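You operate a simulated robot arm through the tools that you are given. There is no shell and no other tool.

You are at the controls of a simulated robot arm. One attempt, no reset.

JOB
Clip the blue panel rib to rib with the orange panel.
Fine: Use the red, blue and yellow clips.

It is judged by the outcome, as a careful person would: the job done as asked, and still so three seconds after it is handed in. It fails if anything else is knocked over, pushed out of place, dropped, spilled or broken.

ROBOT AND FRAMES
A 7-joint arm with a two-finger parallel gripper, fixed in place. Base frame: the origin is on the floor under the middle of its stand, x ahead of it, y to its left, z up; the work surface is at about z = 880. Units: mm, degrees, N and s.
It reaches about 1479 mm from its shoulder. Its first joint turns from -166.0 to 166.0 degrees. Payload 4.4 kg.
Tool frame: the origin (TCP) lies between the finger pads and is the grasp point; the fingertips stand 23 mm ahead of it; z points along the fingers, y is the line along which they close. Largest opening 94 mm; finger width 38, thickness 10; the body of the gripper, 54 by 96 mm, starts 39 mm behind the TCP.
Orientation is that of the tool frame in the base frame, as a unit quaternion [w, x, y, z]. With the fingers straight down and closing along the base's y, the tool's x points along the base's -x, its y along +y and its z along -z.

CONTROLS
- The arm moves only by the tool apply_moves. Its argument "moves" is a list of rows, each a list of 6 numbers: the shift along the tool's x, y, z in mm, then the turn, a rotation vector about the tool's x, y, z in degrees. In form: [[x, y, z, wx, wy, wz], ...]. A call has 1 to 20 rows; each row shifts and turns the commanded pose from where the row before left it, along the tool's axes as they then stand. "claw" is the gripper command, from -1 (shut) to 1 (fully open), values between in proportion, set as the call begins (left out, the last holds). Each row takes 0.2 s and may step no farther than 50 mm and 8.6 degrees from the row before; otherwise, or with a gripper value out of range, the whole call is refused. A pose out of reach is approached as far as the arm can. The call stops where the force on the tool passes 40 N (or 10 N more than at its start, if that is more) or the arm is blocked; 0.2 s more then pass. The fingers move at their own pace (about 72 mm/s each) and stop on an object; they squeeze with about 42 N. The grip force told is the motor's: it shows also when the fingers shut on nothing. Time passes only in rows, and 0.2 s behind the last, so rows that do not move let the fingers close. The reply holds the time, the measured pose of the TCP, the force on the tool along the base axes, the opening and the grip force, in the units named above and with some noise, with the torque about the TCP (base axes, N m) and any sound that the robot's microphone picked up.
- Cameras (640 x 400 px; columns grow to the right, rows downward): "scene" is fixed at [50.5, -499.5, 1447.3]; the picture's right is [0.74, -0.67, 0.00], its down [-0.29, -0.32, -0.90] and it looks along [0.61, 0.67, -0.43] (base axes); focal length 336 px, centre (320, 200). "wrist" rides on the gripper at [87, 16, -74] in the tool frame; the picture's right is [-0.18, 0.98, 0.00], its down [-0.58, -0.11, -0.81] and it looks along [-0.79, -0.15, 0.59] (tool axes); focal length 243 px, centre (320, 200). There is no depth. A picture from a camera that has moved, and an enlarged one, comes with that camera's place and axes in the base frame and with its lens.
- capture(camera): a new picture of that camera. It takes no simulated time.
- close_up(camera, box): a new picture of the part [left, top, right, bottom] of that camera's present view, enlarged. It takes no simulated time.
- close_job(): hands the job in; it is judged then, once.

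Places have to be worked out from the pictures, the camera data and where the tool is seen. Open the gripper and draw the arm clear of the work before you hand the job in, unless the task says otherwise.

The tools are called after "Request:" as name(argument=value, ...) on one line, values as JSON. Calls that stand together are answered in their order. apply_moves: Moves the arm, as the interface text tells. Its arguments: {"type":"object","properties":{"moves":{"type":"array","items":{"type":"array","items":{"type":"number"}}},"claw":{"type":"number"}},"required":["moves"]} The other tools are called the same way: capture (camera) takes a picture; close_up (camera, box) takes an enlarged picture of a part of a camera's view; close_job () hands the job in.

At the start:

```text
time_s: 0.0
position: [653.5, -0.4, 1153.4]
ee_rot: [0.0, -0.001, 1.0, 0.0]
wrist_force: [0.2, 0.5, 0.7]
moment: [0.01, 0.03, 0.01]
finger_gap: 94.3
grasp_force: 0.0
```

scene: 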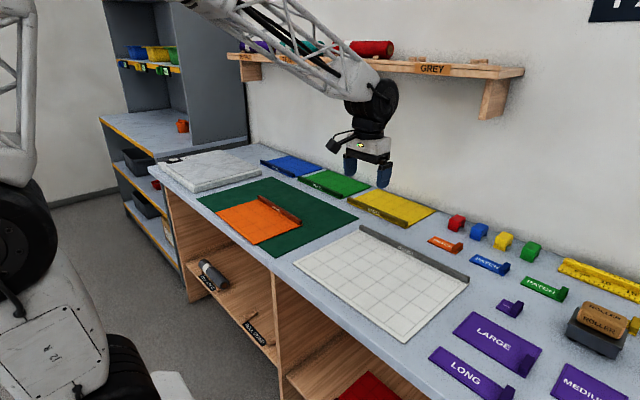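
wrist: 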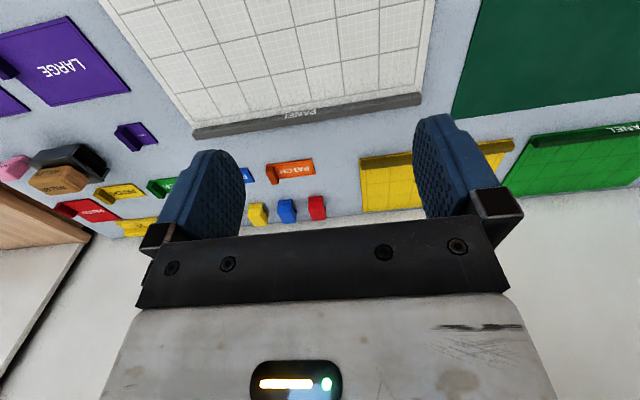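

I'll begin by studying the scene with enlarged views of the panels and clips.

Request:
close_up(camera="scene", box=[180, 140, 450, 300])

Request:
close_up(camera="scene", box=[400, 190, 640, 340])

Request:
close_up(camera="wrist", box=[0, 100, 360, 260])

```text
2.37 times, centred on (315, 220) of scene
camera zoom: at [50.5, -499.5, 1447.3], right [0.74, -0.67, 0.0], down [-0.29, -0.32, -0.9], along [0.61, 0.67, -0.43], focal length 796 px, centre (332, 153)
```

zoom: 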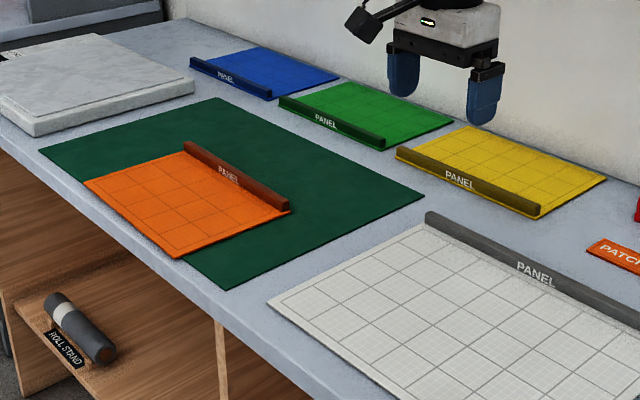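

```text
2.67 times, centred on (520, 265) of scene
camera zoom: at [50.5, -499.5, 1447.3], right [0.74, -0.67, 0.0], down [-0.29, -0.32, -0.9], along [0.61, 0.67, -0.43], focal length 896 px, centre (-213, 27)
```

zoom: 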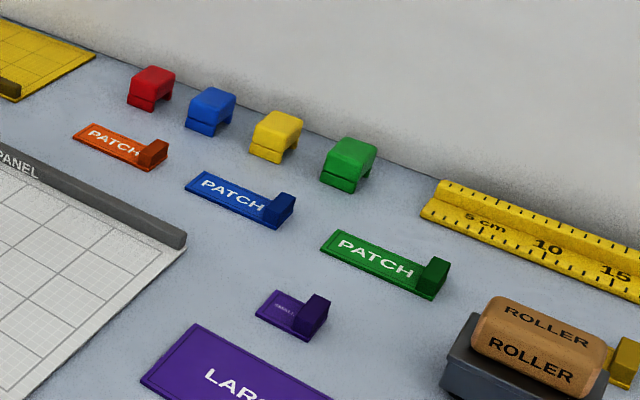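

```text
1.78 times, centred on (180, 180) of wrist
camera zoom: at [567.1, 15.7, 1226.9], right [0.18, 0.98, 0.0], down [0.58, -0.11, 0.81], along [0.79, -0.15, -0.59], focal length 431 px, centre (569, 236)
```

zoom: 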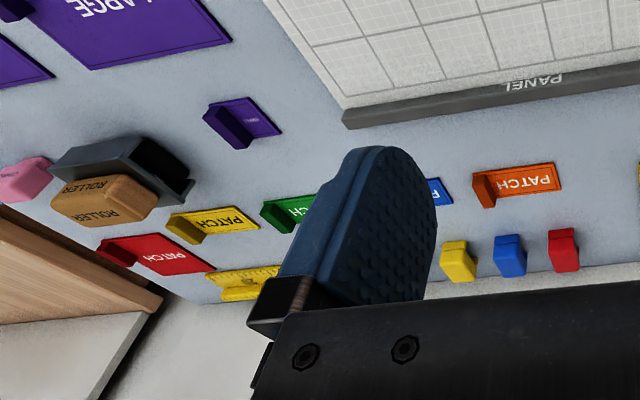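

The orange panel's rib lies along y at about x≈670, at the middle of the mat. The clips are at about x≈1054 with y≈-78, -154 and -230. I'll move the wrist camera in for a close look at the clips.

Request:
apply_moves(moves=[[-25, -37, 13, 0, 0, 0], [-25, -37, 13, 0, 0, 0], [-25, -37, 14, 0, 0, 0], [-25, -37, 14, 0, 0, 0], [0, 0, 0, 0, 0, 0]], claw=1)

```text
time_s: 1.2
position: [753.6, -148.5, 1099.8]
ee_rot: [0.0, 0.0, 1.0, -0.001]
wrist_force: [-0.1, 0.2, 0.4]
moment: [-0.01, -0.01, -0.02]
finger_gap: 93.9
grasp_force: 0.0
```

The arm has settled at the viewing pose. I'll take pictures from here.

Request:
capture(camera="wrist")

Request:
close_up(camera="wrist", box=[200, 90, 440, 240])

Request:
capture(camera="scene")

```text
taken
camera wrist: at [667.5, -131.6, 1173.2], right [0.18, 0.98, 0.0], down [0.58, -0.11, 0.81], along [0.79, -0.15, -0.59], focal length 243 px, centre (320, 200)
```

wrist: 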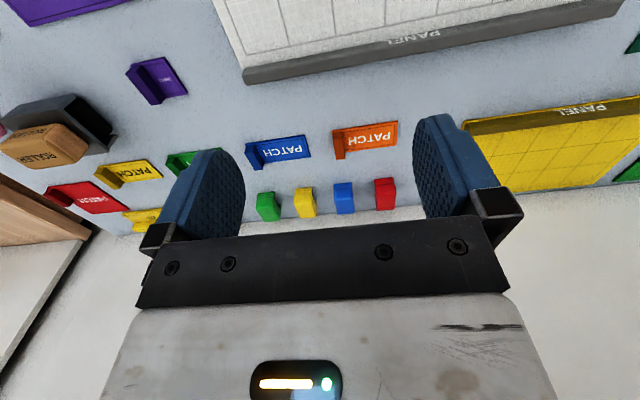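

```text
2.67 times, centred on (320, 165) of wrist
camera zoom: at [667.5, -131.6, 1173.2], right [0.18, 0.98, 0.0], down [0.58, -0.11, 0.81], along [0.79, -0.15, -0.59], focal length 647 px, centre (320, 293)
```

zoom: 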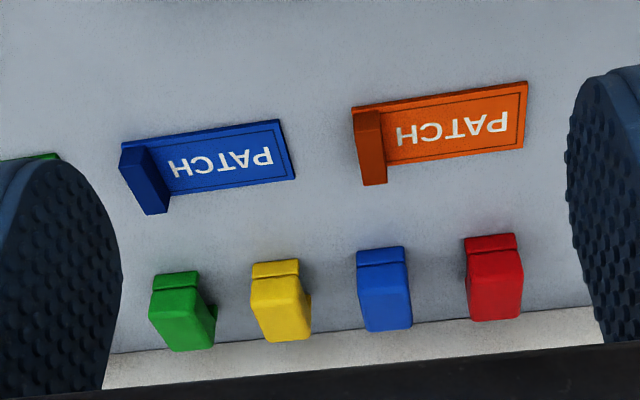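

```text
taken
```

scene: 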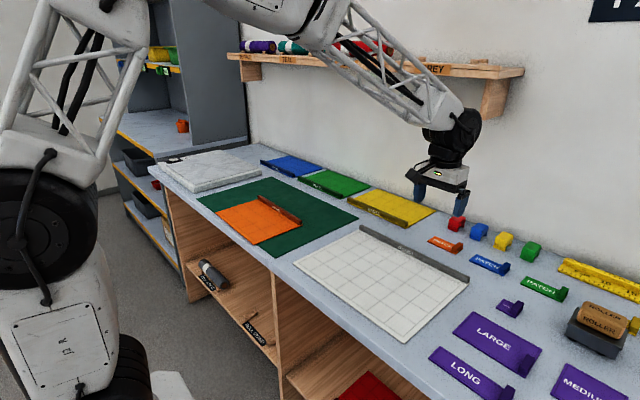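

The clips look like inverted channels. I'll enlarge them further to read their profile.

Request:
close_up(camera="scene", box=[440, 205, 500, 243])

Request:
close_up(camera="scene", box=[485, 225, 545, 263])

Request:
close_up(camera="scene", box=[255, 145, 335, 195])

Request:
close_up(camera="scene", box=[210, 190, 310, 252])

```text
10.53 times, centred on (470, 224) of scene
camera zoom: at [50.5, -499.5, 1447.3], right [0.74, -0.67, 0.0], down [-0.29, -0.32, -0.9], along [0.61, 0.67, -0.43], focal length 3537 px, centre (-1259, -53)
```

zoom: 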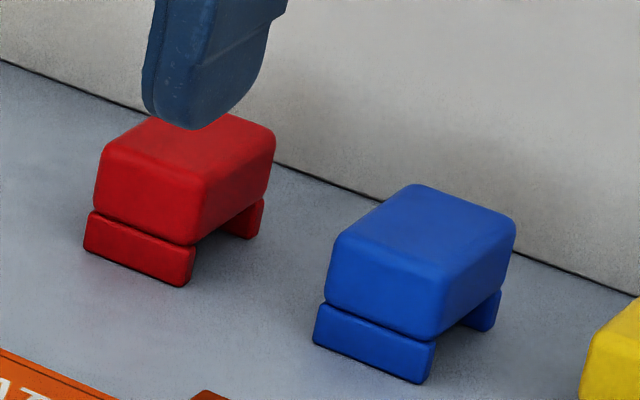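

```text
10.53 times, centred on (515, 244) of scene
camera zoom: at [50.5, -499.5, 1447.3], right [0.74, -0.67, 0.0], down [-0.29, -0.32, -0.9], along [0.61, 0.67, -0.43], focal length 3537 px, centre (-1733, -263)
```

zoom: 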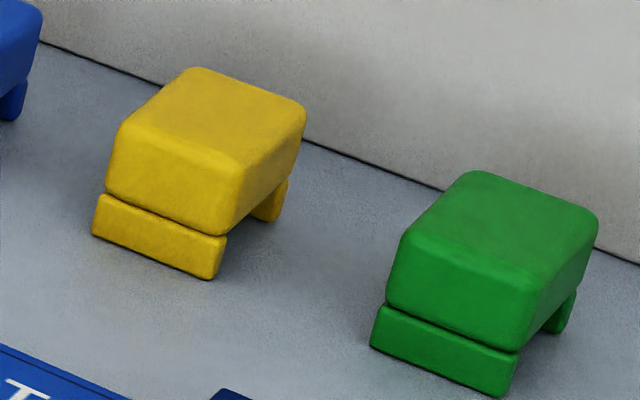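

```text
8.00 times, centred on (295, 170) of scene
camera zoom: at [50.5, -499.5, 1447.3], right [0.74, -0.67, 0.0], down [-0.29, -0.32, -0.9], along [0.61, 0.67, -0.43], focal length 2688 px, centre (520, 440)
```

zoom: 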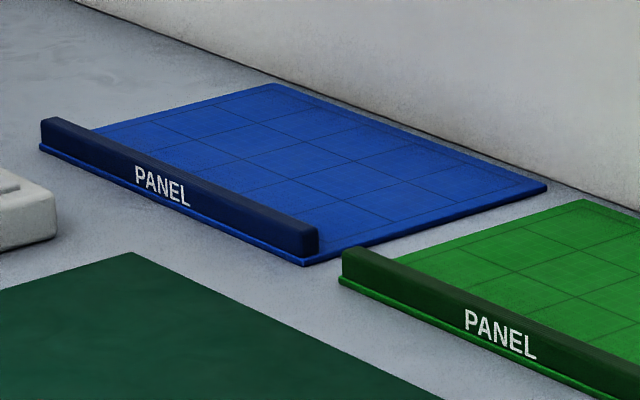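

```text
6.40 times, centred on (260, 221) of scene
camera zoom: at [50.5, -499.5, 1447.3], right [0.74, -0.67, 0.0], down [-0.29, -0.32, -0.9], along [0.61, 0.67, -0.43], focal length 2150 px, centre (704, 66)
```

zoom: 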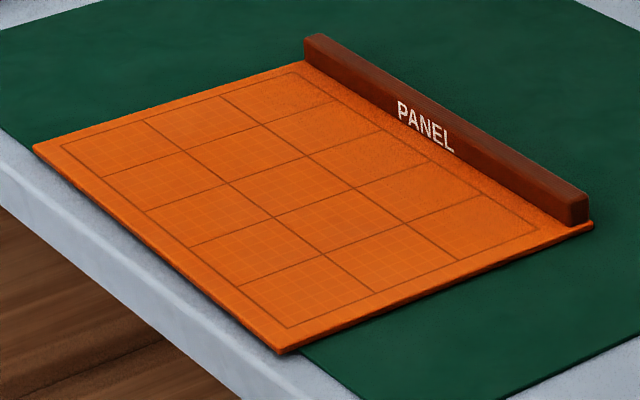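

The clip looks like a solid block about 32 mm wide in y, with two splayed legs. I'll turn the wrist 90° so its camera looks along +y and shows me the clip profile end-on.

Request:
apply_moves(moves=[[0, 0, 0, 0, 0, -8.182], [0, 0, 0, 0, 0, -8.182], [0, 0, 0, 0, 0, -8.182], [0, 0, 0, 0, 0, -8.182], [0, 0, 0, 0, 0, -8.182], [0, 0, 0, 0, 0, -8.182], [0, 0, 0, 0, 0, -8.182], [0, 0, 0, 0, 0, -8.182], [0, 0, 0, 0, 0, -8.182], [0, 0, 0, 0, 0, -8.182], [0, 0, 0, 0, 0, -8.182], [0, 0, 0, 0, 0, 0]])

```text
time_s: 3.8
position: [755.0, -148.4, 1099.1]
ee_rot: [0.0, 0.708, -0.707, 0.0]
wrist_force: [0.7, -1.0, 0.1]
moment: [0.03, 0.03, -0.03]
finger_gap: 94.1
grasp_force: 0.2
```

The rotation worked: tool x is now along base -y. Next I move to a viewpoint beside the green clip.

Request:
apply_moves(moves=[[32, -42, 16, 0, 0, 0], [32, -42, 16, 0, 0, 0], [32, -42, 16, 0, 0, 0], [32, -42, 16, 0, 0, 0], [32, -43, 16, 0, 0, 0], [32, -43, 16, 0, 0, 0], [0, 0, 0, 0, 0, 0]])

Request:
capture(camera="wrist")

Request:
capture(camera="scene")

```text
refused: row 1 steps farther than a row can; nothing moved
```

```text
taken
camera wrist: at [737.9, -234.5, 1172.7], right [-0.98, 0.18, 0.0], down [0.11, 0.58, 0.81], along [0.15, 0.79, -0.59], focal length 243 px, centre (320, 200)
```

wrist: 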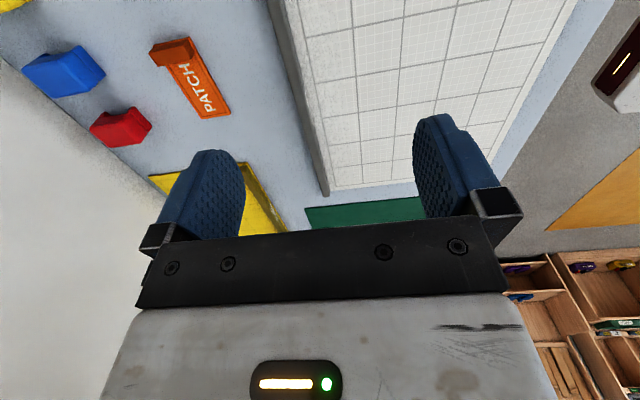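

```text
taken
```

scene: 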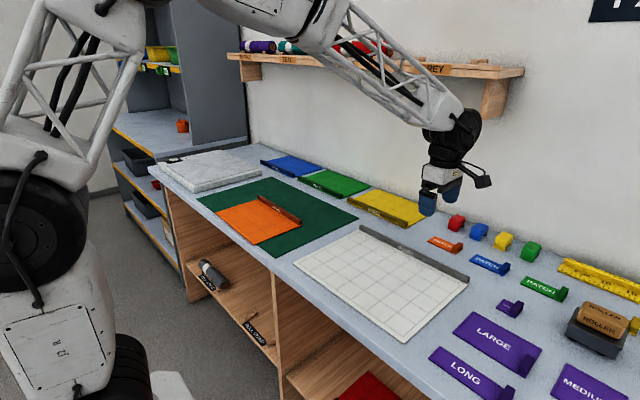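

The step was too large, so I'll split it into smaller rows.

Request:
apply_moves(moves=[[24, -32, 12, 0, 0, 0], [24, -32, 12, 0, 0, 0], [24, -32, 12, 0, 0, 0], [24, -32, 12, 0, 0, 0], [24, -32, 12, 0, 0, 0], [24, -32, 12, 0, 0, 0], [24, -32, 12, 0, 0, 0], [24, -32, 12, 0, 0, 0], [0, 0, 0, 0, 0, 0]])

Request:
capture(camera="wrist")

Request:
capture(camera="scene")

```text
time_s: 5.8
position: [1009.8, -340.7, 996.8]
ee_rot: [0.001, -0.707, 0.708, 0.0]
wrist_force: [-0.2, 0.0, 0.4]
moment: [0.0, 0.03, 0.01]
finger_gap: 94.1
grasp_force: 0.0
```

```text
taken
camera wrist: at [993.8, -426.1, 1072.1], right [-0.98, 0.18, 0.0], down [0.11, 0.58, 0.81], along [0.15, 0.79, -0.59], focal length 243 px, centre (320, 200)
```

wrist: 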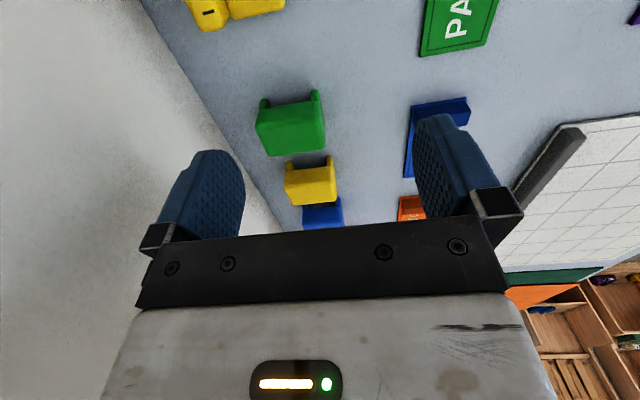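

```text
taken
```

scene: 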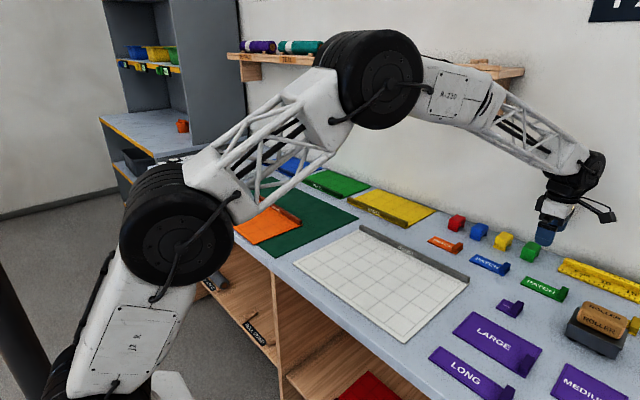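

Now I can see the clip ends. I'll zoom in on the green one for the profile.

Request:
close_up(camera="wrist", box=[235, 75, 355, 150])

Request:
close_up(camera="wrist", box=[270, 140, 370, 202])

```text
5.33 times, centred on (295, 112) of wrist
camera zoom: at [993.8, -426.1, 1072.1], right [-0.98, 0.18, 0.0], down [0.11, 0.58, 0.81], along [0.15, 0.79, -0.59], focal length 1294 px, centre (453, 667)
```

zoom: 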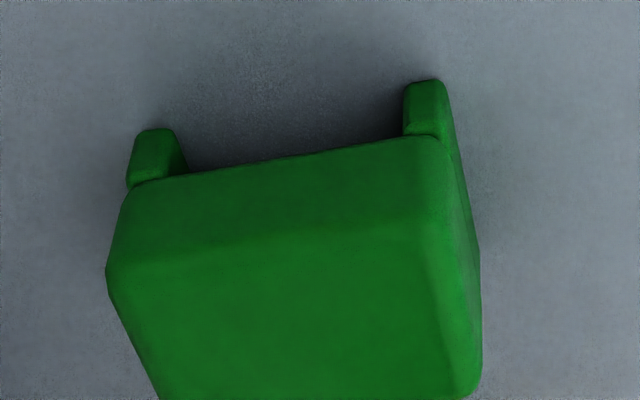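

```text
6.40 times, centred on (320, 171) of wrist
camera zoom: at [993.8, -426.1, 1072.1], right [-0.98, 0.18, 0.0], down [0.11, 0.58, 0.81], along [0.15, 0.79, -0.59], focal length 1553 px, centre (320, 386)
```

zoom: 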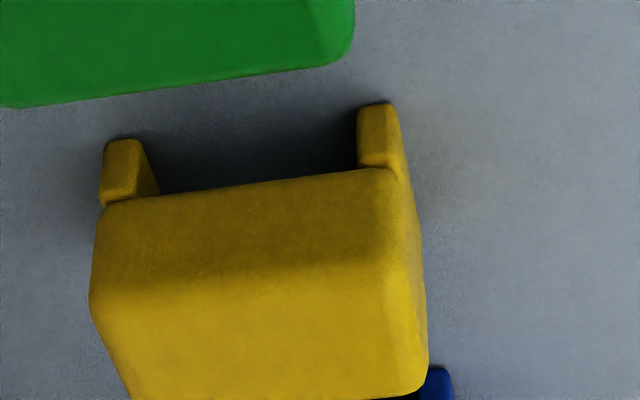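

The clip legs' inner span is about 38 mm and the block's bottom is about 11 mm up; the green clip is centred near (1040, -304). I'll now rise and travel over to the blue panel to measure its rib.

Request:
apply_moves(moves=[[0, 0, -40, 0, 0, 0], [0, 0, -40, 0, 0, 0], [-20, 20, -30, 0, 0, 0], [-40, 20, -10, 0, 0, 0], [-45, 20, 0, 0, 0, 0], [-45, 20, 0, 0, 0, 0], [-45, 20, 0, 0, 0, 0], [-45, 20, 0, 0, 0, 0], [-45, 20, 0, 0, 0, 0], [-45, 10, 0, 0, 0, 0], [-48, 0, 0, 0, 0, 0], [-48, 0, 0, 0, 0, 0], [-48, 0, 0, 0, 0, 0], [-48, 0, 0, 0, 0, 0], [-48, 0, 0, 0, 0, 0], [-48, 0, 0, 0, 0, 0], [-48, 0, 0, 0, 0, 0], [-48, 0, 0, 0, 0, 0], [0, 0, 0, 0, 0, 0]])

Request:
capture(camera="scene")

```text
time_s: 9.8
position: [854.9, 371.5, 1122.6]
ee_rot: [0.0, -0.707, 0.707, 0.0]
wrist_force: [0.1, 0.8, -0.1]
moment: [0.05, 0.03, 0.04]
finger_gap: 94.1
grasp_force: 0.1
```

```text
taken
```

scene: 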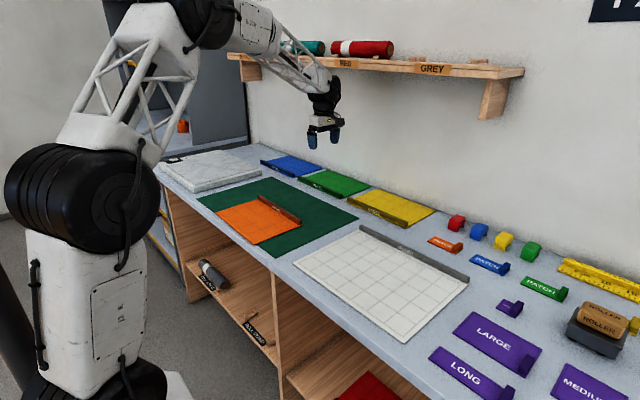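

Clear of everything so far. I continue to a measuring pose just before the blue panel's right end.

Request:
apply_moves(moves=[[-36.5, -10.5, 18.8, 0, 0, 0], [-36.5, -10.5, 18.8, 0, 0, 0], [-36.5, -10.5, 18.8, 0, 0, 0], [-36.5, -10.5, 18.8, 0, 0, 0], [-36.5, -10.5, 18.8, 0, 0, 0], [-36.5, -10.5, 18.8, 0, 0, 0], [0, 0, 0, 0, 0, 0]])

Request:
capture(camera="wrist")

Request:
close_up(camera="wrist", box=[240, 60, 430, 180])

Request:
capture(camera="scene")

```text
time_s: 11.4
position: [922.7, 590.9, 1008.1]
ee_rot: [0.0, -0.707, 0.707, 0.0]
wrist_force: [-0.5, 0.3, 0.9]
moment: [-0.01, 0.02, -0.01]
finger_gap: 94.1
grasp_force: 0.1
```

```text
taken
camera wrist: at [906.1, 504.8, 1082.3], right [-0.98, 0.18, 0.0], down [0.11, 0.58, 0.81], along [0.15, 0.79, -0.59], focal length 243 px, centre (320, 200)
```

wrist: 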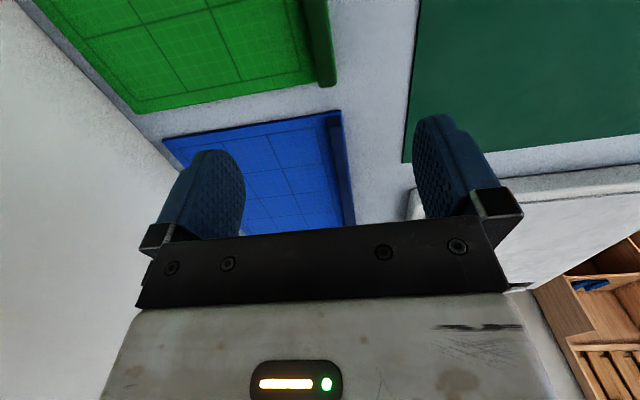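

```text
3.33 times, centred on (335, 120) of wrist
camera zoom: at [906.1, 504.8, 1082.3], right [-0.98, 0.18, 0.0], down [0.11, 0.58, 0.81], along [0.15, 0.79, -0.59], focal length 809 px, centre (270, 467)
```

zoom: 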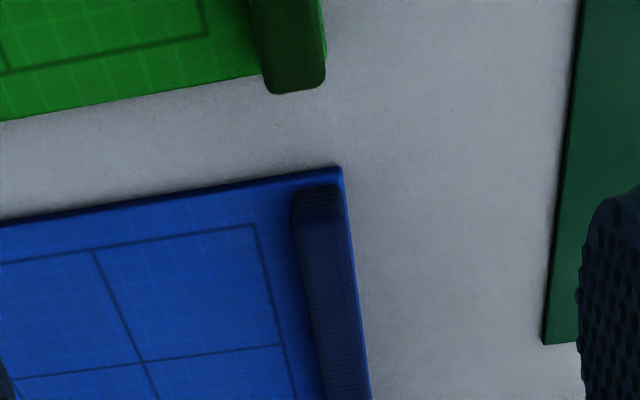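

```text
taken
```

scene: 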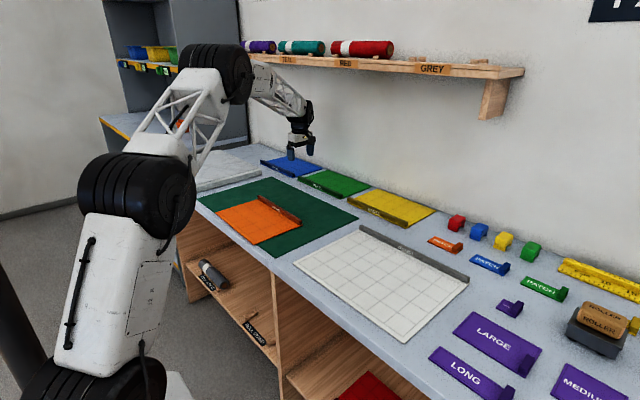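

I'll enlarge the corner of the blue panel to measure the rib's width, inset and end.

Request:
close_up(camera="wrist", box=[310, 100, 366, 135])

Request:
close_up(camera="wrist", box=[310, 180, 374, 220])

```text
11.43 times, centred on (338, 118) of wrist
camera zoom: at [906.1, 504.8, 1082.3], right [-0.98, 0.18, 0.0], down [0.11, 0.58, 0.81], along [0.15, 0.79, -0.59], focal length 2773 px, centre (114, 1143)
```

zoom: 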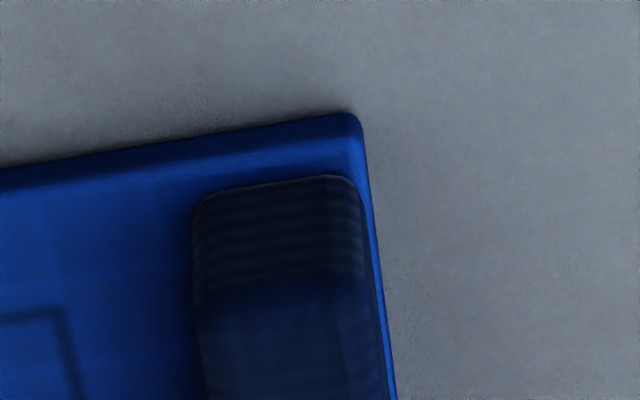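

```text
10.00 times, centred on (342, 200) of wrist
camera zoom: at [906.1, 504.8, 1082.3], right [-0.98, 0.18, 0.0], down [0.11, 0.58, 0.81], along [0.15, 0.79, -0.59], focal length 2426 px, centre (100, 200)
```

zoom: 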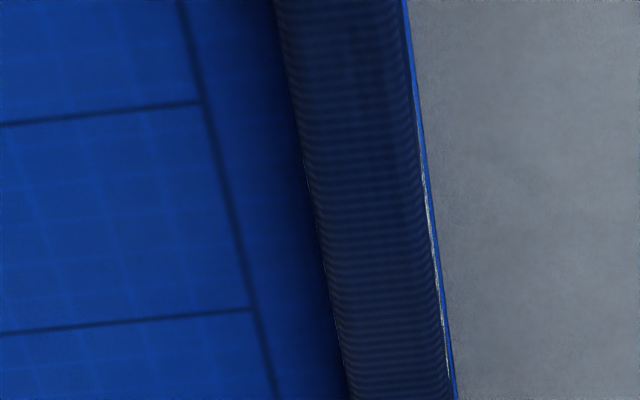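

The blue rib spans about x 911.7–925.5 and starts at y≈643, with its top near z≈896. I'll rest a moment to read how exactly the pose settles.

Request:
apply_moves(moves=[[0, 0, 0, 0, 0, 0], [0, 0, 0, 0, 0, 0], [0, 0, 0, 0, 0, 0]])

Request:
close_up(camera="wrist", box=[310, 100, 366, 135])

```text
time_s: 12.2
position: [922.0, 590.3, 1007.9]
ee_rot: [-0.001, -0.707, 0.707, 0.0]
wrist_force: [0.1, 0.2, -0.2]
moment: [-0.01, 0.02, 0.0]
finger_gap: 93.8
grasp_force: 0.1
```

```text
11.43 times, centred on (338, 118) of wrist
camera zoom: at [906.1, 504.3, 1082.4], right [-0.98, 0.18, 0.0], down [0.11, 0.58, 0.81], along [0.15, 0.79, -0.59], focal length 2773 px, centre (114, 1143)
```

zoom: 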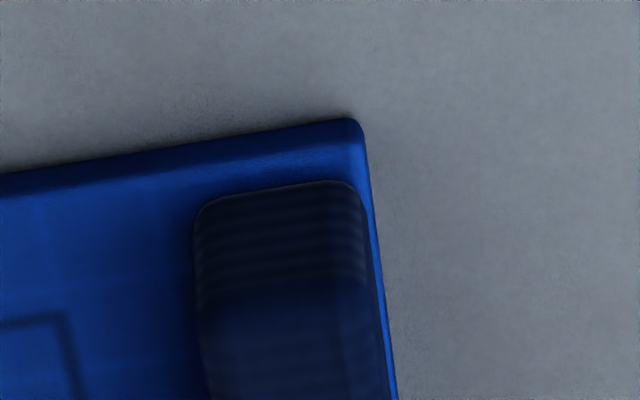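

Settled within about half a millimetre. Now I go to the same relative viewpoint at the orange panel's right end, so I can compare the two ribs.

Request:
apply_moves(moves=[[36.6, 25.25, 0, 0, 0, 0], [36.6, 25.25, 0, 0, 0, 0], [36.6, 25.25, 0, 0, 0, 0], [36.6, 25.25, 0, 0, 0, 0], [36.6, 25.25, 0, 0, 0, 0], [36.6, 25.25, 0, 0, 0, 0], [36.6, 25.25, 0, 0, 0, 0], [36.6, 25.25, 0, 0, 0, 0], [36.6, 25.25, 0, 0, 0, 0], [36.6, 25.25, 0, 0, 0, 0], [0, 0, 0, 0, 0, 0], [0, 0, 0, 0, 0, 0], [0, 0, 0, 0, 0, 0]])

Request:
capture(camera="wrist")

Request:
close_up(camera="wrist", box=[310, 100, 366, 135])

Request:
close_up(camera="wrist", box=[310, 180, 374, 220])

```text
time_s: 15.0
position: [667.2, 226.4, 1009.9]
ee_rot: [0.0, -0.707, 0.707, 0.0]
wrist_force: [0.0, 0.1, -0.5]
moment: [0.03, -0.01, 0.0]
finger_gap: 93.9
grasp_force: 0.0
```

```text
taken
camera wrist: at [652.0, 140.4, 1084.8], right [-0.98, 0.18, 0.0], down [0.11, 0.58, 0.81], along [0.15, 0.79, -0.59], focal length 243 px, centre (320, 200)
```

wrist: 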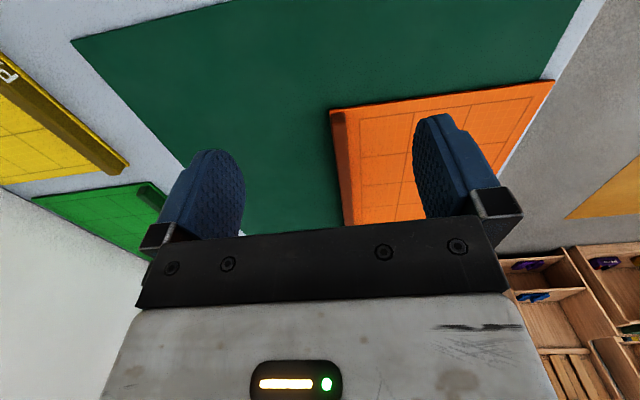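

```text
11.43 times, centred on (338, 118) of wrist
camera zoom: at [652.0, 140.4, 1084.8], right [-0.98, 0.18, 0.0], down [0.11, 0.58, 0.81], along [0.15, 0.79, -0.59], focal length 2773 px, centre (114, 1143)
```

zoom: 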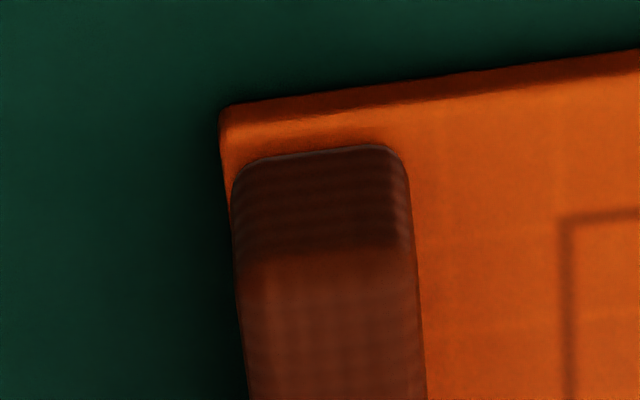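

```text
10.00 times, centred on (342, 200) of wrist
camera zoom: at [652.0, 140.4, 1084.8], right [-0.98, 0.18, 0.0], down [0.11, 0.58, 0.81], along [0.15, 0.79, -0.59], focal length 2426 px, centre (100, 200)
```

zoom: 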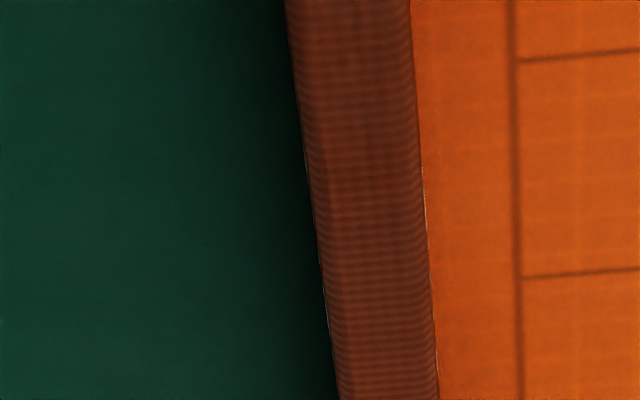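

The orange rib runs from about (653.5–667.7, 276) and is turned about 2° clockwise seen from above. The blue rib is square to y, with its right end at y≈642.5. I move over the blue rib's middle, staying high.

Request:
apply_moves(moves=[[-42.2, -19.35, 0, 0, 0, 0], [-42.2, -19.35, 0, 0, 0, 0], [-42.2, -19.35, 0, 0, 0, 0], [-42.2, -19.35, 0, 0, 0, 0], [-42.2, -19.35, 0, 0, 0, 0], [-42.2, -19.35, 0, 0, 0, 0], [-42.2, -19.35, 0, 0, 0, 0], [-42.2, -19.35, 0, 0, 0, 0], [-42.2, -19.35, 0, 0, 0, 0], [-42.2, -19.35, 0, 0, 0, 0], [-42.2, -19.35, 0, 0, 0, 0], [-42.2, -19.35, 0, 0, 0, 0], [-42.2, -19.35, 0, 0, 0, 0], [0, 0, 0, 0, 0, 0], [0, 0, 0, 0, 0, 0], [0, 0, 0, 0, 0, 0]])

Request:
capture(camera="wrist")

Request:
close_up(camera="wrist", box=[290, 120, 386, 180])

Request:
capture(camera="scene")

```text
time_s: 18.4
position: [924.5, 770.8, 1007.7]
ee_rot: [0.001, 0.707, -0.707, 0.0]
wrist_force: [-0.9, -0.5, 0.4]
moment: [-0.03, -0.02, 0.0]
finger_gap: 94.3
grasp_force: 0.0
```

```text
taken
camera wrist: at [908.1, 685.0, 1082.6], right [-0.98, 0.18, 0.0], down [0.11, 0.58, 0.81], along [0.15, 0.79, -0.59], focal length 243 px, centre (320, 200)
```

wrist: 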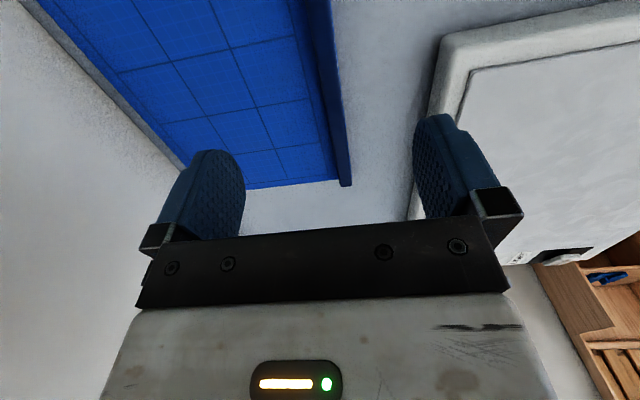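

```text
6.67 times, centred on (338, 150) of wrist
camera zoom: at [908.1, 685.0, 1082.6], right [-0.98, 0.18, 0.0], down [0.11, 0.58, 0.81], along [0.15, 0.79, -0.59], focal length 1618 px, centre (200, 533)
```

zoom: 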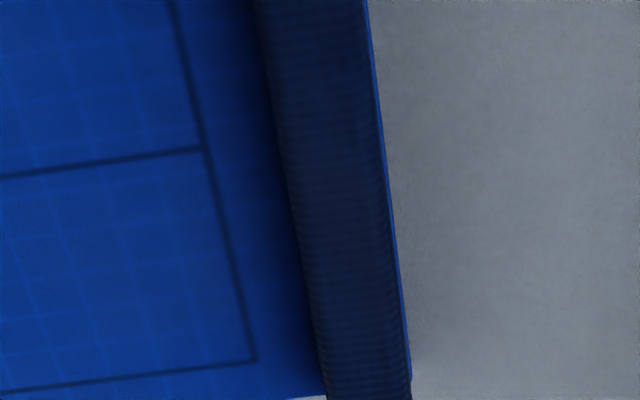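

```text
taken
```

scene: 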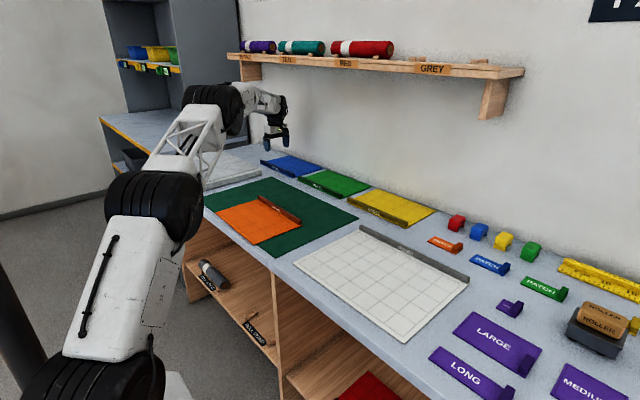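

The blue rib spans about y 642–914, so its middle is (918.6, 777.5). I centre over it with the fingers half open and descend part way.

Request:
apply_moves(moves=[[-6.5, 5.9, 10, 0, 0, 0], [0, 0, 25, 0, 0, 0], [0, 0, 25, 0, 0, 0], [0, 0, 12, 0, 0, 0], [0, 0, 0, 0, 0, 0], [0, 0, 0, 0, 0, 0], [0, 0, 0, 0, 0, 0]], claw=0)

Request:
capture(camera="wrist")

Request:
close_up(camera="scene", box=[240, 110, 340, 172])

```text
time_s: 20.0
position: [918.2, 779.8, 938.4]
ee_rot: [0.0, -0.707, 0.707, -0.001]
wrist_force: [0.1, 0.0, 0.6]
moment: [-0.03, 0.04, -0.05]
finger_gap: 47.0
grasp_force: 0.1
```

```text
taken
camera wrist: at [902.4, 693.5, 1011.8], right [-0.98, 0.18, 0.0], down [0.11, 0.58, 0.81], along [0.15, 0.79, -0.59], focal length 243 px, centre (320, 200)
```

wrist: 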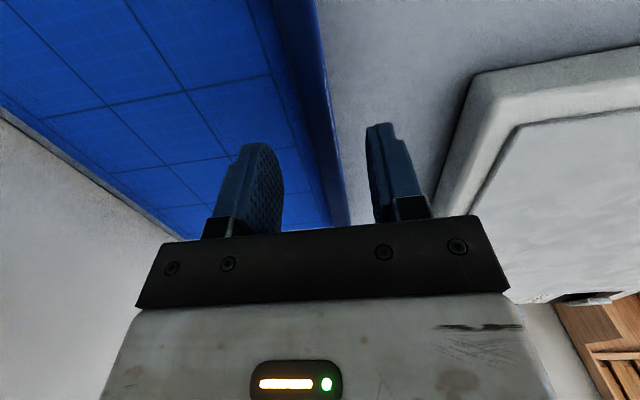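

```text
6.40 times, centred on (290, 141) of scene
camera zoom: at [50.5, -499.5, 1447.3], right [0.74, -0.67, 0.0], down [-0.29, -0.32, -0.9], along [0.61, 0.67, -0.43], focal length 2150 px, centre (512, 578)
```

zoom: 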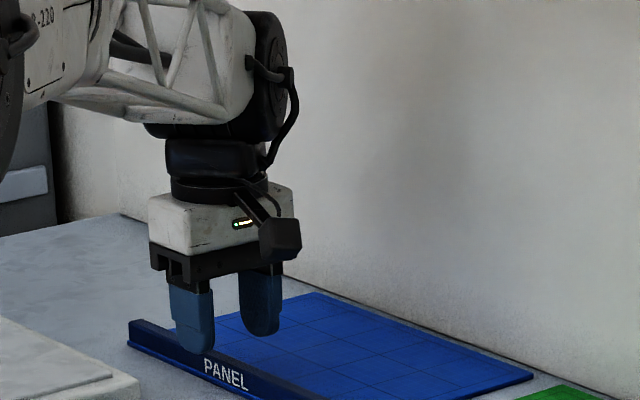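

The fingers straddle the rib. I descend about 27 mm more so the tips sit just above the panel sheet.

Request:
apply_moves(moves=[[1.5, 0, 9, 0, 0, 0], [0, 0, 9, 0, 0, 0], [0, 0, 8, 0, 0, 0], [0, 0, 0, 0, 0, 0], [0, 0, 0, 0, 0, 0], [0, 0, 0, 0, 0, 0]])

Request:
close_up(camera="wrist", box=[200, 90, 440, 240])

Request:
close_up(camera="scene", box=[250, 140, 310, 178])

```text
time_s: 21.4
position: [917.5, 779.0, 910.9]
ee_rot: [0.0, 0.707, -0.707, 0.0]
wrist_force: [-1.1, -0.6, 0.1]
moment: [-0.04, 0.02, -0.01]
finger_gap: 46.8
grasp_force: 0.1
```

```text
2.67 times, centred on (320, 165) of wrist
camera zoom: at [901.6, 693.1, 985.8], right [-0.98, 0.18, 0.0], down [0.11, 0.58, 0.81], along [0.15, 0.79, -0.59], focal length 647 px, centre (320, 293)
```

zoom: 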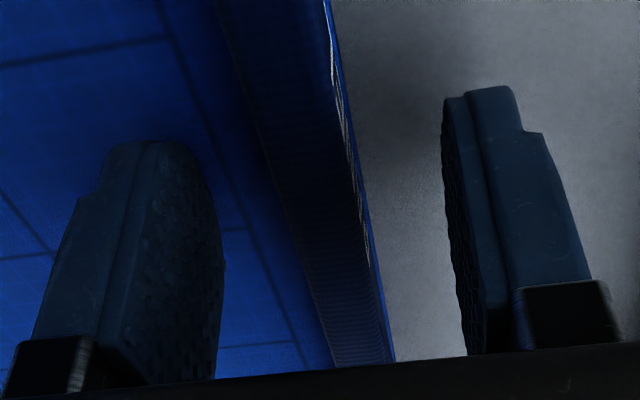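

```text
10.53 times, centred on (280, 159) of scene
camera zoom: at [50.5, -499.5, 1447.3], right [0.74, -0.67, 0.0], down [-0.29, -0.32, -0.9], along [0.61, 0.67, -0.43], focal length 3537 px, centre (741, 632)
```

zoom: 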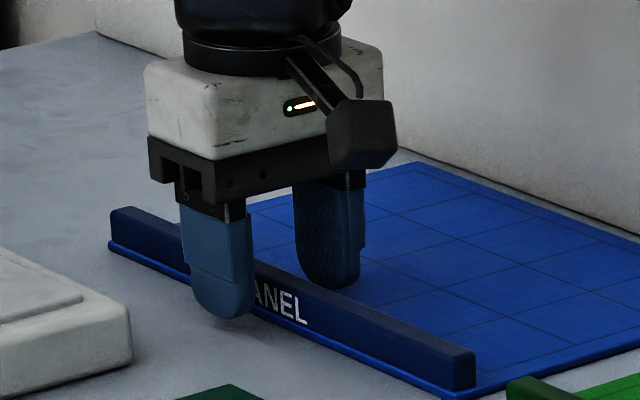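

Looks well placed with no contact. I go 2 mm lower and close on the rib.

Request:
apply_moves(moves=[[0, 0, 2, 0, 0, 0], [0, 0, 0, 0, 0, 0], [0, 0, 0, 0, 0, 0]])

Request:
apply_moves(moves=[[0, 0, 0, 0, 0, 0], [0, 0, 0, 0, 0, 0], [0, 0, 0, 0, 0, 0], [0, 0, 0, 0, 0, 0]], claw=-1)

Request:
close_up(camera="scene", box=[250, 140, 330, 190])

```text
time_s: 22.2
position: [917.2, 779.0, 909.1]
ee_rot: [-0.001, -0.707, 0.707, 0.0]
wrist_force: [-0.1, -0.3, -0.5]
moment: [0.01, -0.03, 0.02]
finger_gap: 46.8
grasp_force: 0.1
```

```text
time_s: 23.2
position: [918.1, 778.9, 910.2]
ee_rot: [0.0, -0.707, 0.707, -0.001]
wrist_force: [0.2, -1.1, 0.8]
moment: [-0.02, -0.01, 0.02]
finger_gap: 13.4
grasp_force: 41.8
```

```text
8.00 times, centred on (290, 165) of scene
camera zoom: at [50.5, -499.5, 1447.3], right [0.74, -0.67, 0.0], down [-0.29, -0.32, -0.9], along [0.61, 0.67, -0.43], focal length 2688 px, centre (560, 480)
```

zoom: 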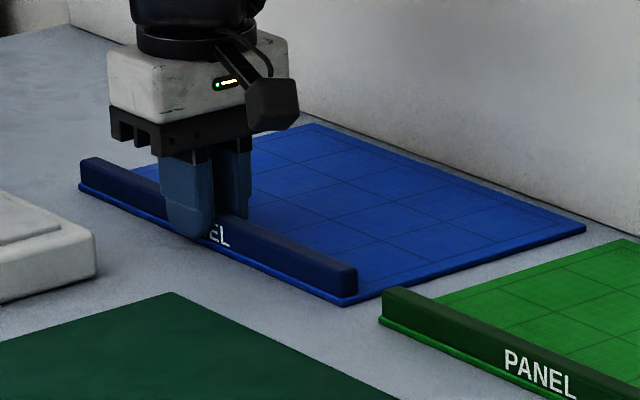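

Gripped at 13.4 mm with 42 N. I lift gently and check how the sheet hangs.

Request:
apply_moves(moves=[[0, 0, -8, 0, 0, 0], [0, 0, -12, 0, 0, 0], [0, 0, -20, 0, 0, 0], [0, 0, -20, 0, 0, 0], [0, 0, -15, 0, 0, 0], [0, 0, 0, 0, 0, 0], [0, 0, 0, 0, 0, 0]])

Request:
close_up(camera="scene", box=[240, 110, 340, 172])

Request:
capture(camera="scene")

```text
time_s: 24.8
position: [916.5, 779.0, 983.8]
ee_rot: [0.001, -0.707, 0.708, 0.0]
wrist_force: [-1.2, 0.7, -0.1]
moment: [0.01, 0.0, 0.03]
finger_gap: 13.2
grasp_force: 42.3
```

```text
6.40 times, centred on (290, 141) of scene
camera zoom: at [50.5, -499.5, 1447.3], right [0.74, -0.67, 0.0], down [-0.29, -0.32, -0.9], along [0.61, 0.67, -0.43], focal length 2150 px, centre (512, 578)
```

zoom: 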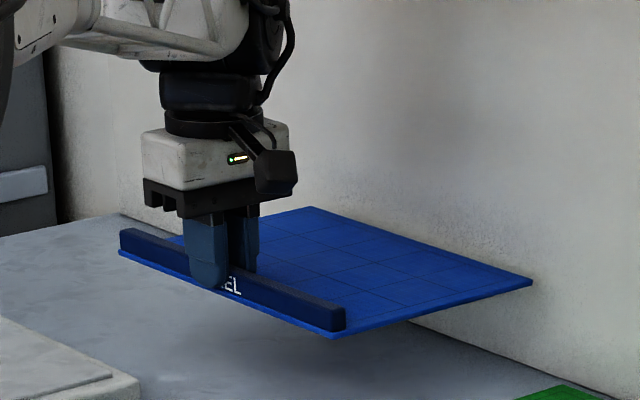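

```text
taken
```

scene: 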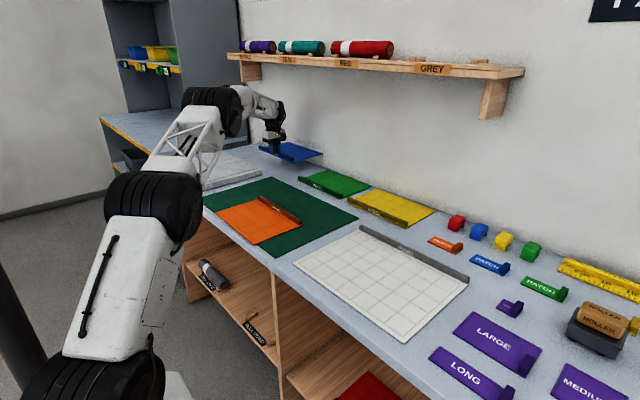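

The panel is held firmly and level. I carry it over the mat, to about 16 mm beyond the orange rib, and turn it 2° to match.

Request:
apply_moves(moves=[[12, 8, 0, 0, 0, 0], [24, 14, 0, 0, 0, 0], [27, 16, 0, 0, 0, 0], [27, 16, 0, 0, 0, 0], [27, 16, 0, 0, 0, 0], [27, 16, 0, 0, 0, 0], [27, 16, 0, 0, 0, 0], [27, 16, 0, 0, 0, 0], [27, 16, 0, 0, 0, 0], [27, 16, 0, 0, 0, 0], [27, 16, 0, 0, 0, 0], [27, 16, 0, 0, 0, 0], [27, 16, 0, 0, 0, 0], [22, 14, 0, 0, 0, 0], [12, 8, 0, 0, 0, 0], [0, 0, 0, 0, 0, 1], [0, 0, 0, 0, 0, 1], [0, 0, 0, 0, 0, 0], [0, 0, 0, 0, 0, 0], [0, 0, 0, 0, 0, 0]])

Request:
capture(camera="wrist")

Request:
close_up(camera="scene", box=[190, 130, 390, 255])

```text
time_s: 29.0
position: [696.6, 413.0, 983.8]
ee_rot: [0.0, -0.695, 0.719, 0.001]
wrist_force: [-0.2, -0.1, -0.2]
moment: [-0.02, 0.01, 0.02]
finger_gap: 13.4
grasp_force: 41.7
```

```text
taken
camera wrist: at [677.5, 327.7, 1058.9], right [-0.98, 0.22, 0.0], down [0.13, 0.58, 0.81], along [0.18, 0.79, -0.59], focal length 243 px, centre (320, 200)
```

wrist: 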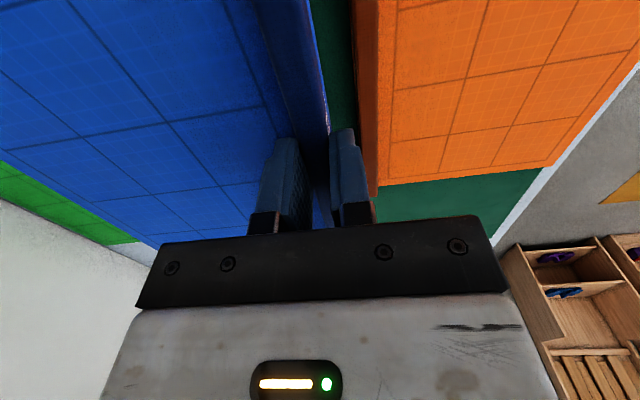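

```text
3.20 times, centred on (290, 192) of scene
camera zoom: at [50.5, -499.5, 1447.3], right [0.74, -0.67, 0.0], down [-0.29, -0.32, -0.9], along [0.61, 0.67, -0.43], focal length 1075 px, centre (416, 224)
```

zoom: 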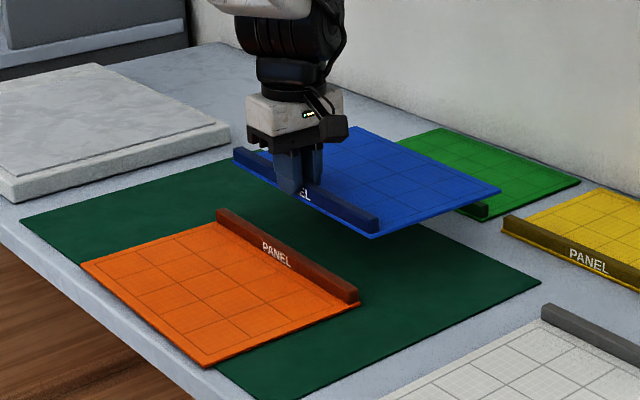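

The blue panel hovers right over its place. I lower it most of the way, then look before touching down.

Request:
apply_moves(moves=[[1.0, 0.5, 15, 0, 0, 0], [0, 0, 15, 0, 0, 0], [0, 0, 15, 0, 0, 0], [0, 0, 12, 0, 0, 0], [0, 0, 6, 0, 0, 0], [0, 0, 0, 0, 0, 0], [0, 0, 0, 0, 0, 0]])

Request:
close_up(camera="wrist", box=[240, 0, 440, 125])

Request:
close_up(camera="scene", box=[240, 170, 340, 232])

```text
time_s: 30.6
position: [697.5, 409.5, 920.9]
ee_rot: [0.0, -0.694, 0.72, -0.001]
wrist_force: [-0.4, 0.7, -0.4]
moment: [0.0, 0.02, -0.01]
finger_gap: 13.2
grasp_force: 41.6
```

```text
3.20 times, centred on (340, 62) of wrist
camera zoom: at [677.4, 324.8, 995.2], right [-0.98, 0.22, 0.0], down [0.13, 0.58, 0.81], along [0.18, 0.79, -0.59], focal length 776 px, centre (256, 640)
```

zoom: 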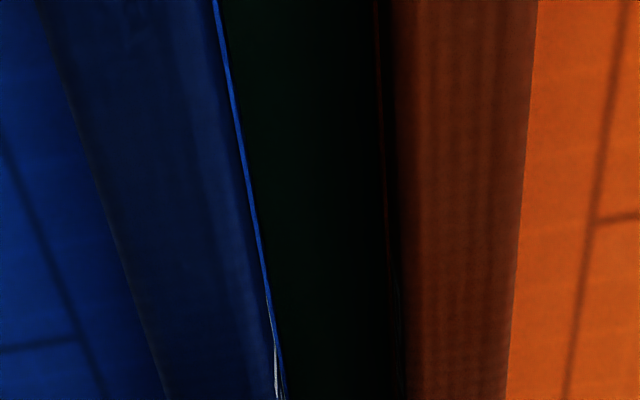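

```text
6.40 times, centred on (290, 201) of scene
camera zoom: at [50.5, -499.5, 1447.3], right [0.74, -0.67, 0.0], down [-0.29, -0.32, -0.9], along [0.61, 0.67, -0.43], focal length 2150 px, centre (512, 194)
```

zoom: 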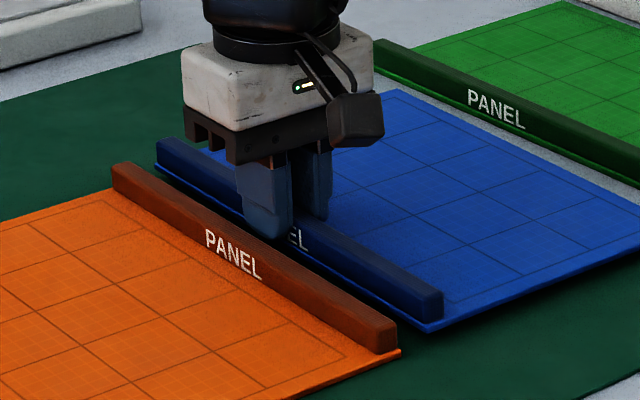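

The panel has about 9 mm left to go and the gap to the orange rib looks right. I lower it slowly to touch the mat.

Request:
apply_moves(moves=[[0, 0, 4, 0, 0, 0], [0, 0, 2, 0, 0, 0], [0, 0, 1, 0, 0, 0], [0, 0, 0, 0, 0, 0], [0, 0, 0, 0, 0, 0]])

Request:
close_up(camera="scene", box=[240, 170, 340, 232])

```text
time_s: 31.8
position: [696.3, 411.5, 913.7]
ee_rot: [0.0, -0.695, 0.719, 0.0]
wrist_force: [0.2, 1.0, 0.4]
moment: [0.0, 0.05, 0.0]
finger_gap: 13.1
grasp_force: 41.8
```

```text
6.40 times, centred on (290, 201) of scene
camera zoom: at [50.5, -499.5, 1447.3], right [0.74, -0.67, 0.0], down [-0.29, -0.32, -0.9], along [0.61, 0.67, -0.43], focal length 2150 px, centre (512, 194)
```

zoom: 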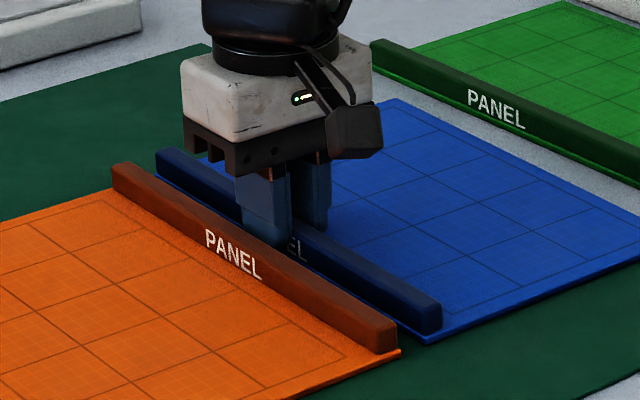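

Still hovering a couple of millimetres. I lower in 1 mm steps until contact shows.

Request:
apply_moves(moves=[[0, 0, 1, 0, 0, 0], [0, 0, 0, 0, 0, 0], [0, 0, 0, 0, 0, 0]])

Request:
apply_moves(moves=[[0, 0, 1, 0, 0, 0], [0, 0, 0, 0, 0, 0], [0, 0, 0, 0, 0, 0]])

Request:
close_up(camera="scene", box=[270, 195, 330, 233])

```text
time_s: 32.6
position: [697.0, 411.1, 912.7]
ee_rot: [0.0, -0.695, 0.719, 0.0]
wrist_force: [0.2, -1.0, 3.7]
moment: [-0.1, -0.03, -0.04]
finger_gap: 13.4
grasp_force: 42.0
```

```text
time_s: 33.4
position: [696.6, 411.7, 913.2]
ee_rot: [0.001, -0.695, 0.719, 0.0]
wrist_force: [3.3, 0.9, 15.7]
moment: [0.07, -0.05, -0.02]
finger_gap: 13.0
grasp_force: 41.5
```

```text
10.53 times, centred on (300, 214) of scene
camera zoom: at [50.5, -499.5, 1447.3], right [0.74, -0.67, 0.0], down [-0.29, -0.32, -0.9], along [0.61, 0.67, -0.43], focal length 3537 px, centre (530, 53)
```

zoom: 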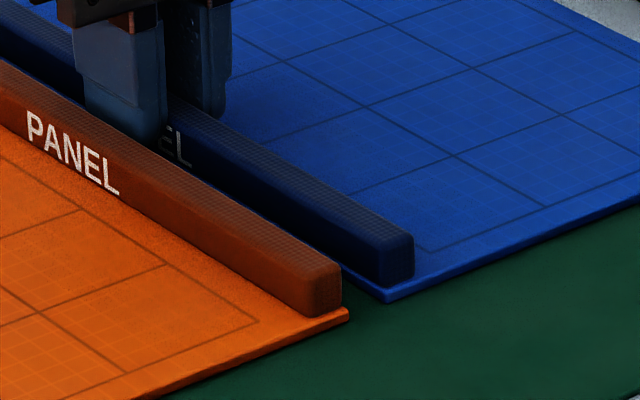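

The panel is down on the mat (15.7 N); the ends line up within about a millimetre and the gap is about 17 mm. I relieve the pressure, open slightly, and rise.

Request:
apply_moves(moves=[[0, 0, -1.2, 0, 0, 0], [0, 0, 0, 0, 0, 0]])

Request:
apply_moves(moves=[[0, 0, 0, 0, 0, 0], [0, 0, 0, 0, 0, 0], [0, 0, 0, 0, 0, 0]], claw=-0.6)

Request:
apply_moves(moves=[[0, 0, -4, 0, 0, 0], [0, 0, -8, 0, 0, 0], [0, 0, -15, 0, 0, 0], [0, 0, -20, 0, 0, 0], [0, 0, -30, 0, 0, 0], [0, 0, 0, 0, 0, 0]])

Request:
close_up(camera="scene", box=[190, 150, 350, 250])

Request:
capture(camera="wrist")

```text
time_s: 34.0
position: [695.1, 410.9, 914.3]
ee_rot: [0.0, -0.695, 0.719, -0.001]
wrist_force: [0.5, 4.3, 6.9]
moment: [0.46, -0.04, -0.09]
finger_gap: 13.5
grasp_force: 42.1
```

```text
time_s: 34.8
position: [695.9, 411.2, 913.8]
ee_rot: [0.0, -0.694, 0.72, 0.0]
wrist_force: [-0.3, 0.9, 0.3]
moment: [0.0, 0.0, 0.03]
finger_gap: 18.8
grasp_force: 0.1
```

```text
time_s: 36.2
position: [694.1, 411.2, 992.3]
ee_rot: [0.0, -0.695, 0.719, 0.0]
wrist_force: [0.0, 0.6, 0.9]
moment: [0.0, -0.01, -0.01]
finger_gap: 18.9
grasp_force: 0.1
```

```text
4.00 times, centred on (270, 200) of scene
camera zoom: at [50.5, -499.5, 1447.3], right [0.74, -0.67, 0.0], down [-0.29, -0.32, -0.9], along [0.61, 0.67, -0.43], focal length 1344 px, centre (520, 200)
```

zoom: 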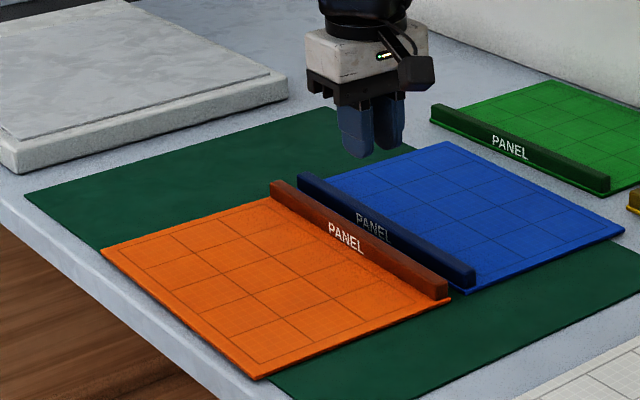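

```text
taken
camera wrist: at [675.1, 325.9, 1066.3], right [-0.98, 0.22, 0.0], down [0.13, 0.58, 0.81], along [0.18, 0.79, -0.59], focal length 243 px, centre (320, 200)
```

wrist: 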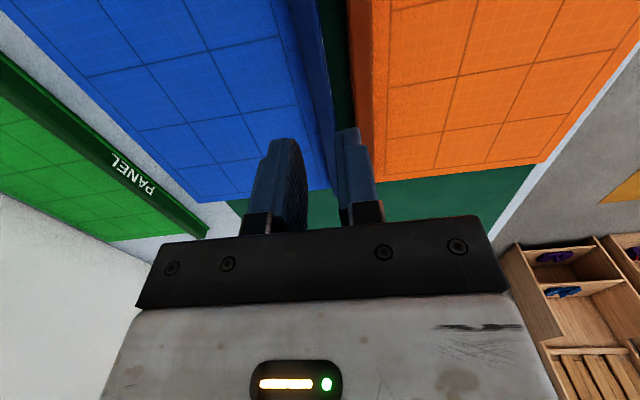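

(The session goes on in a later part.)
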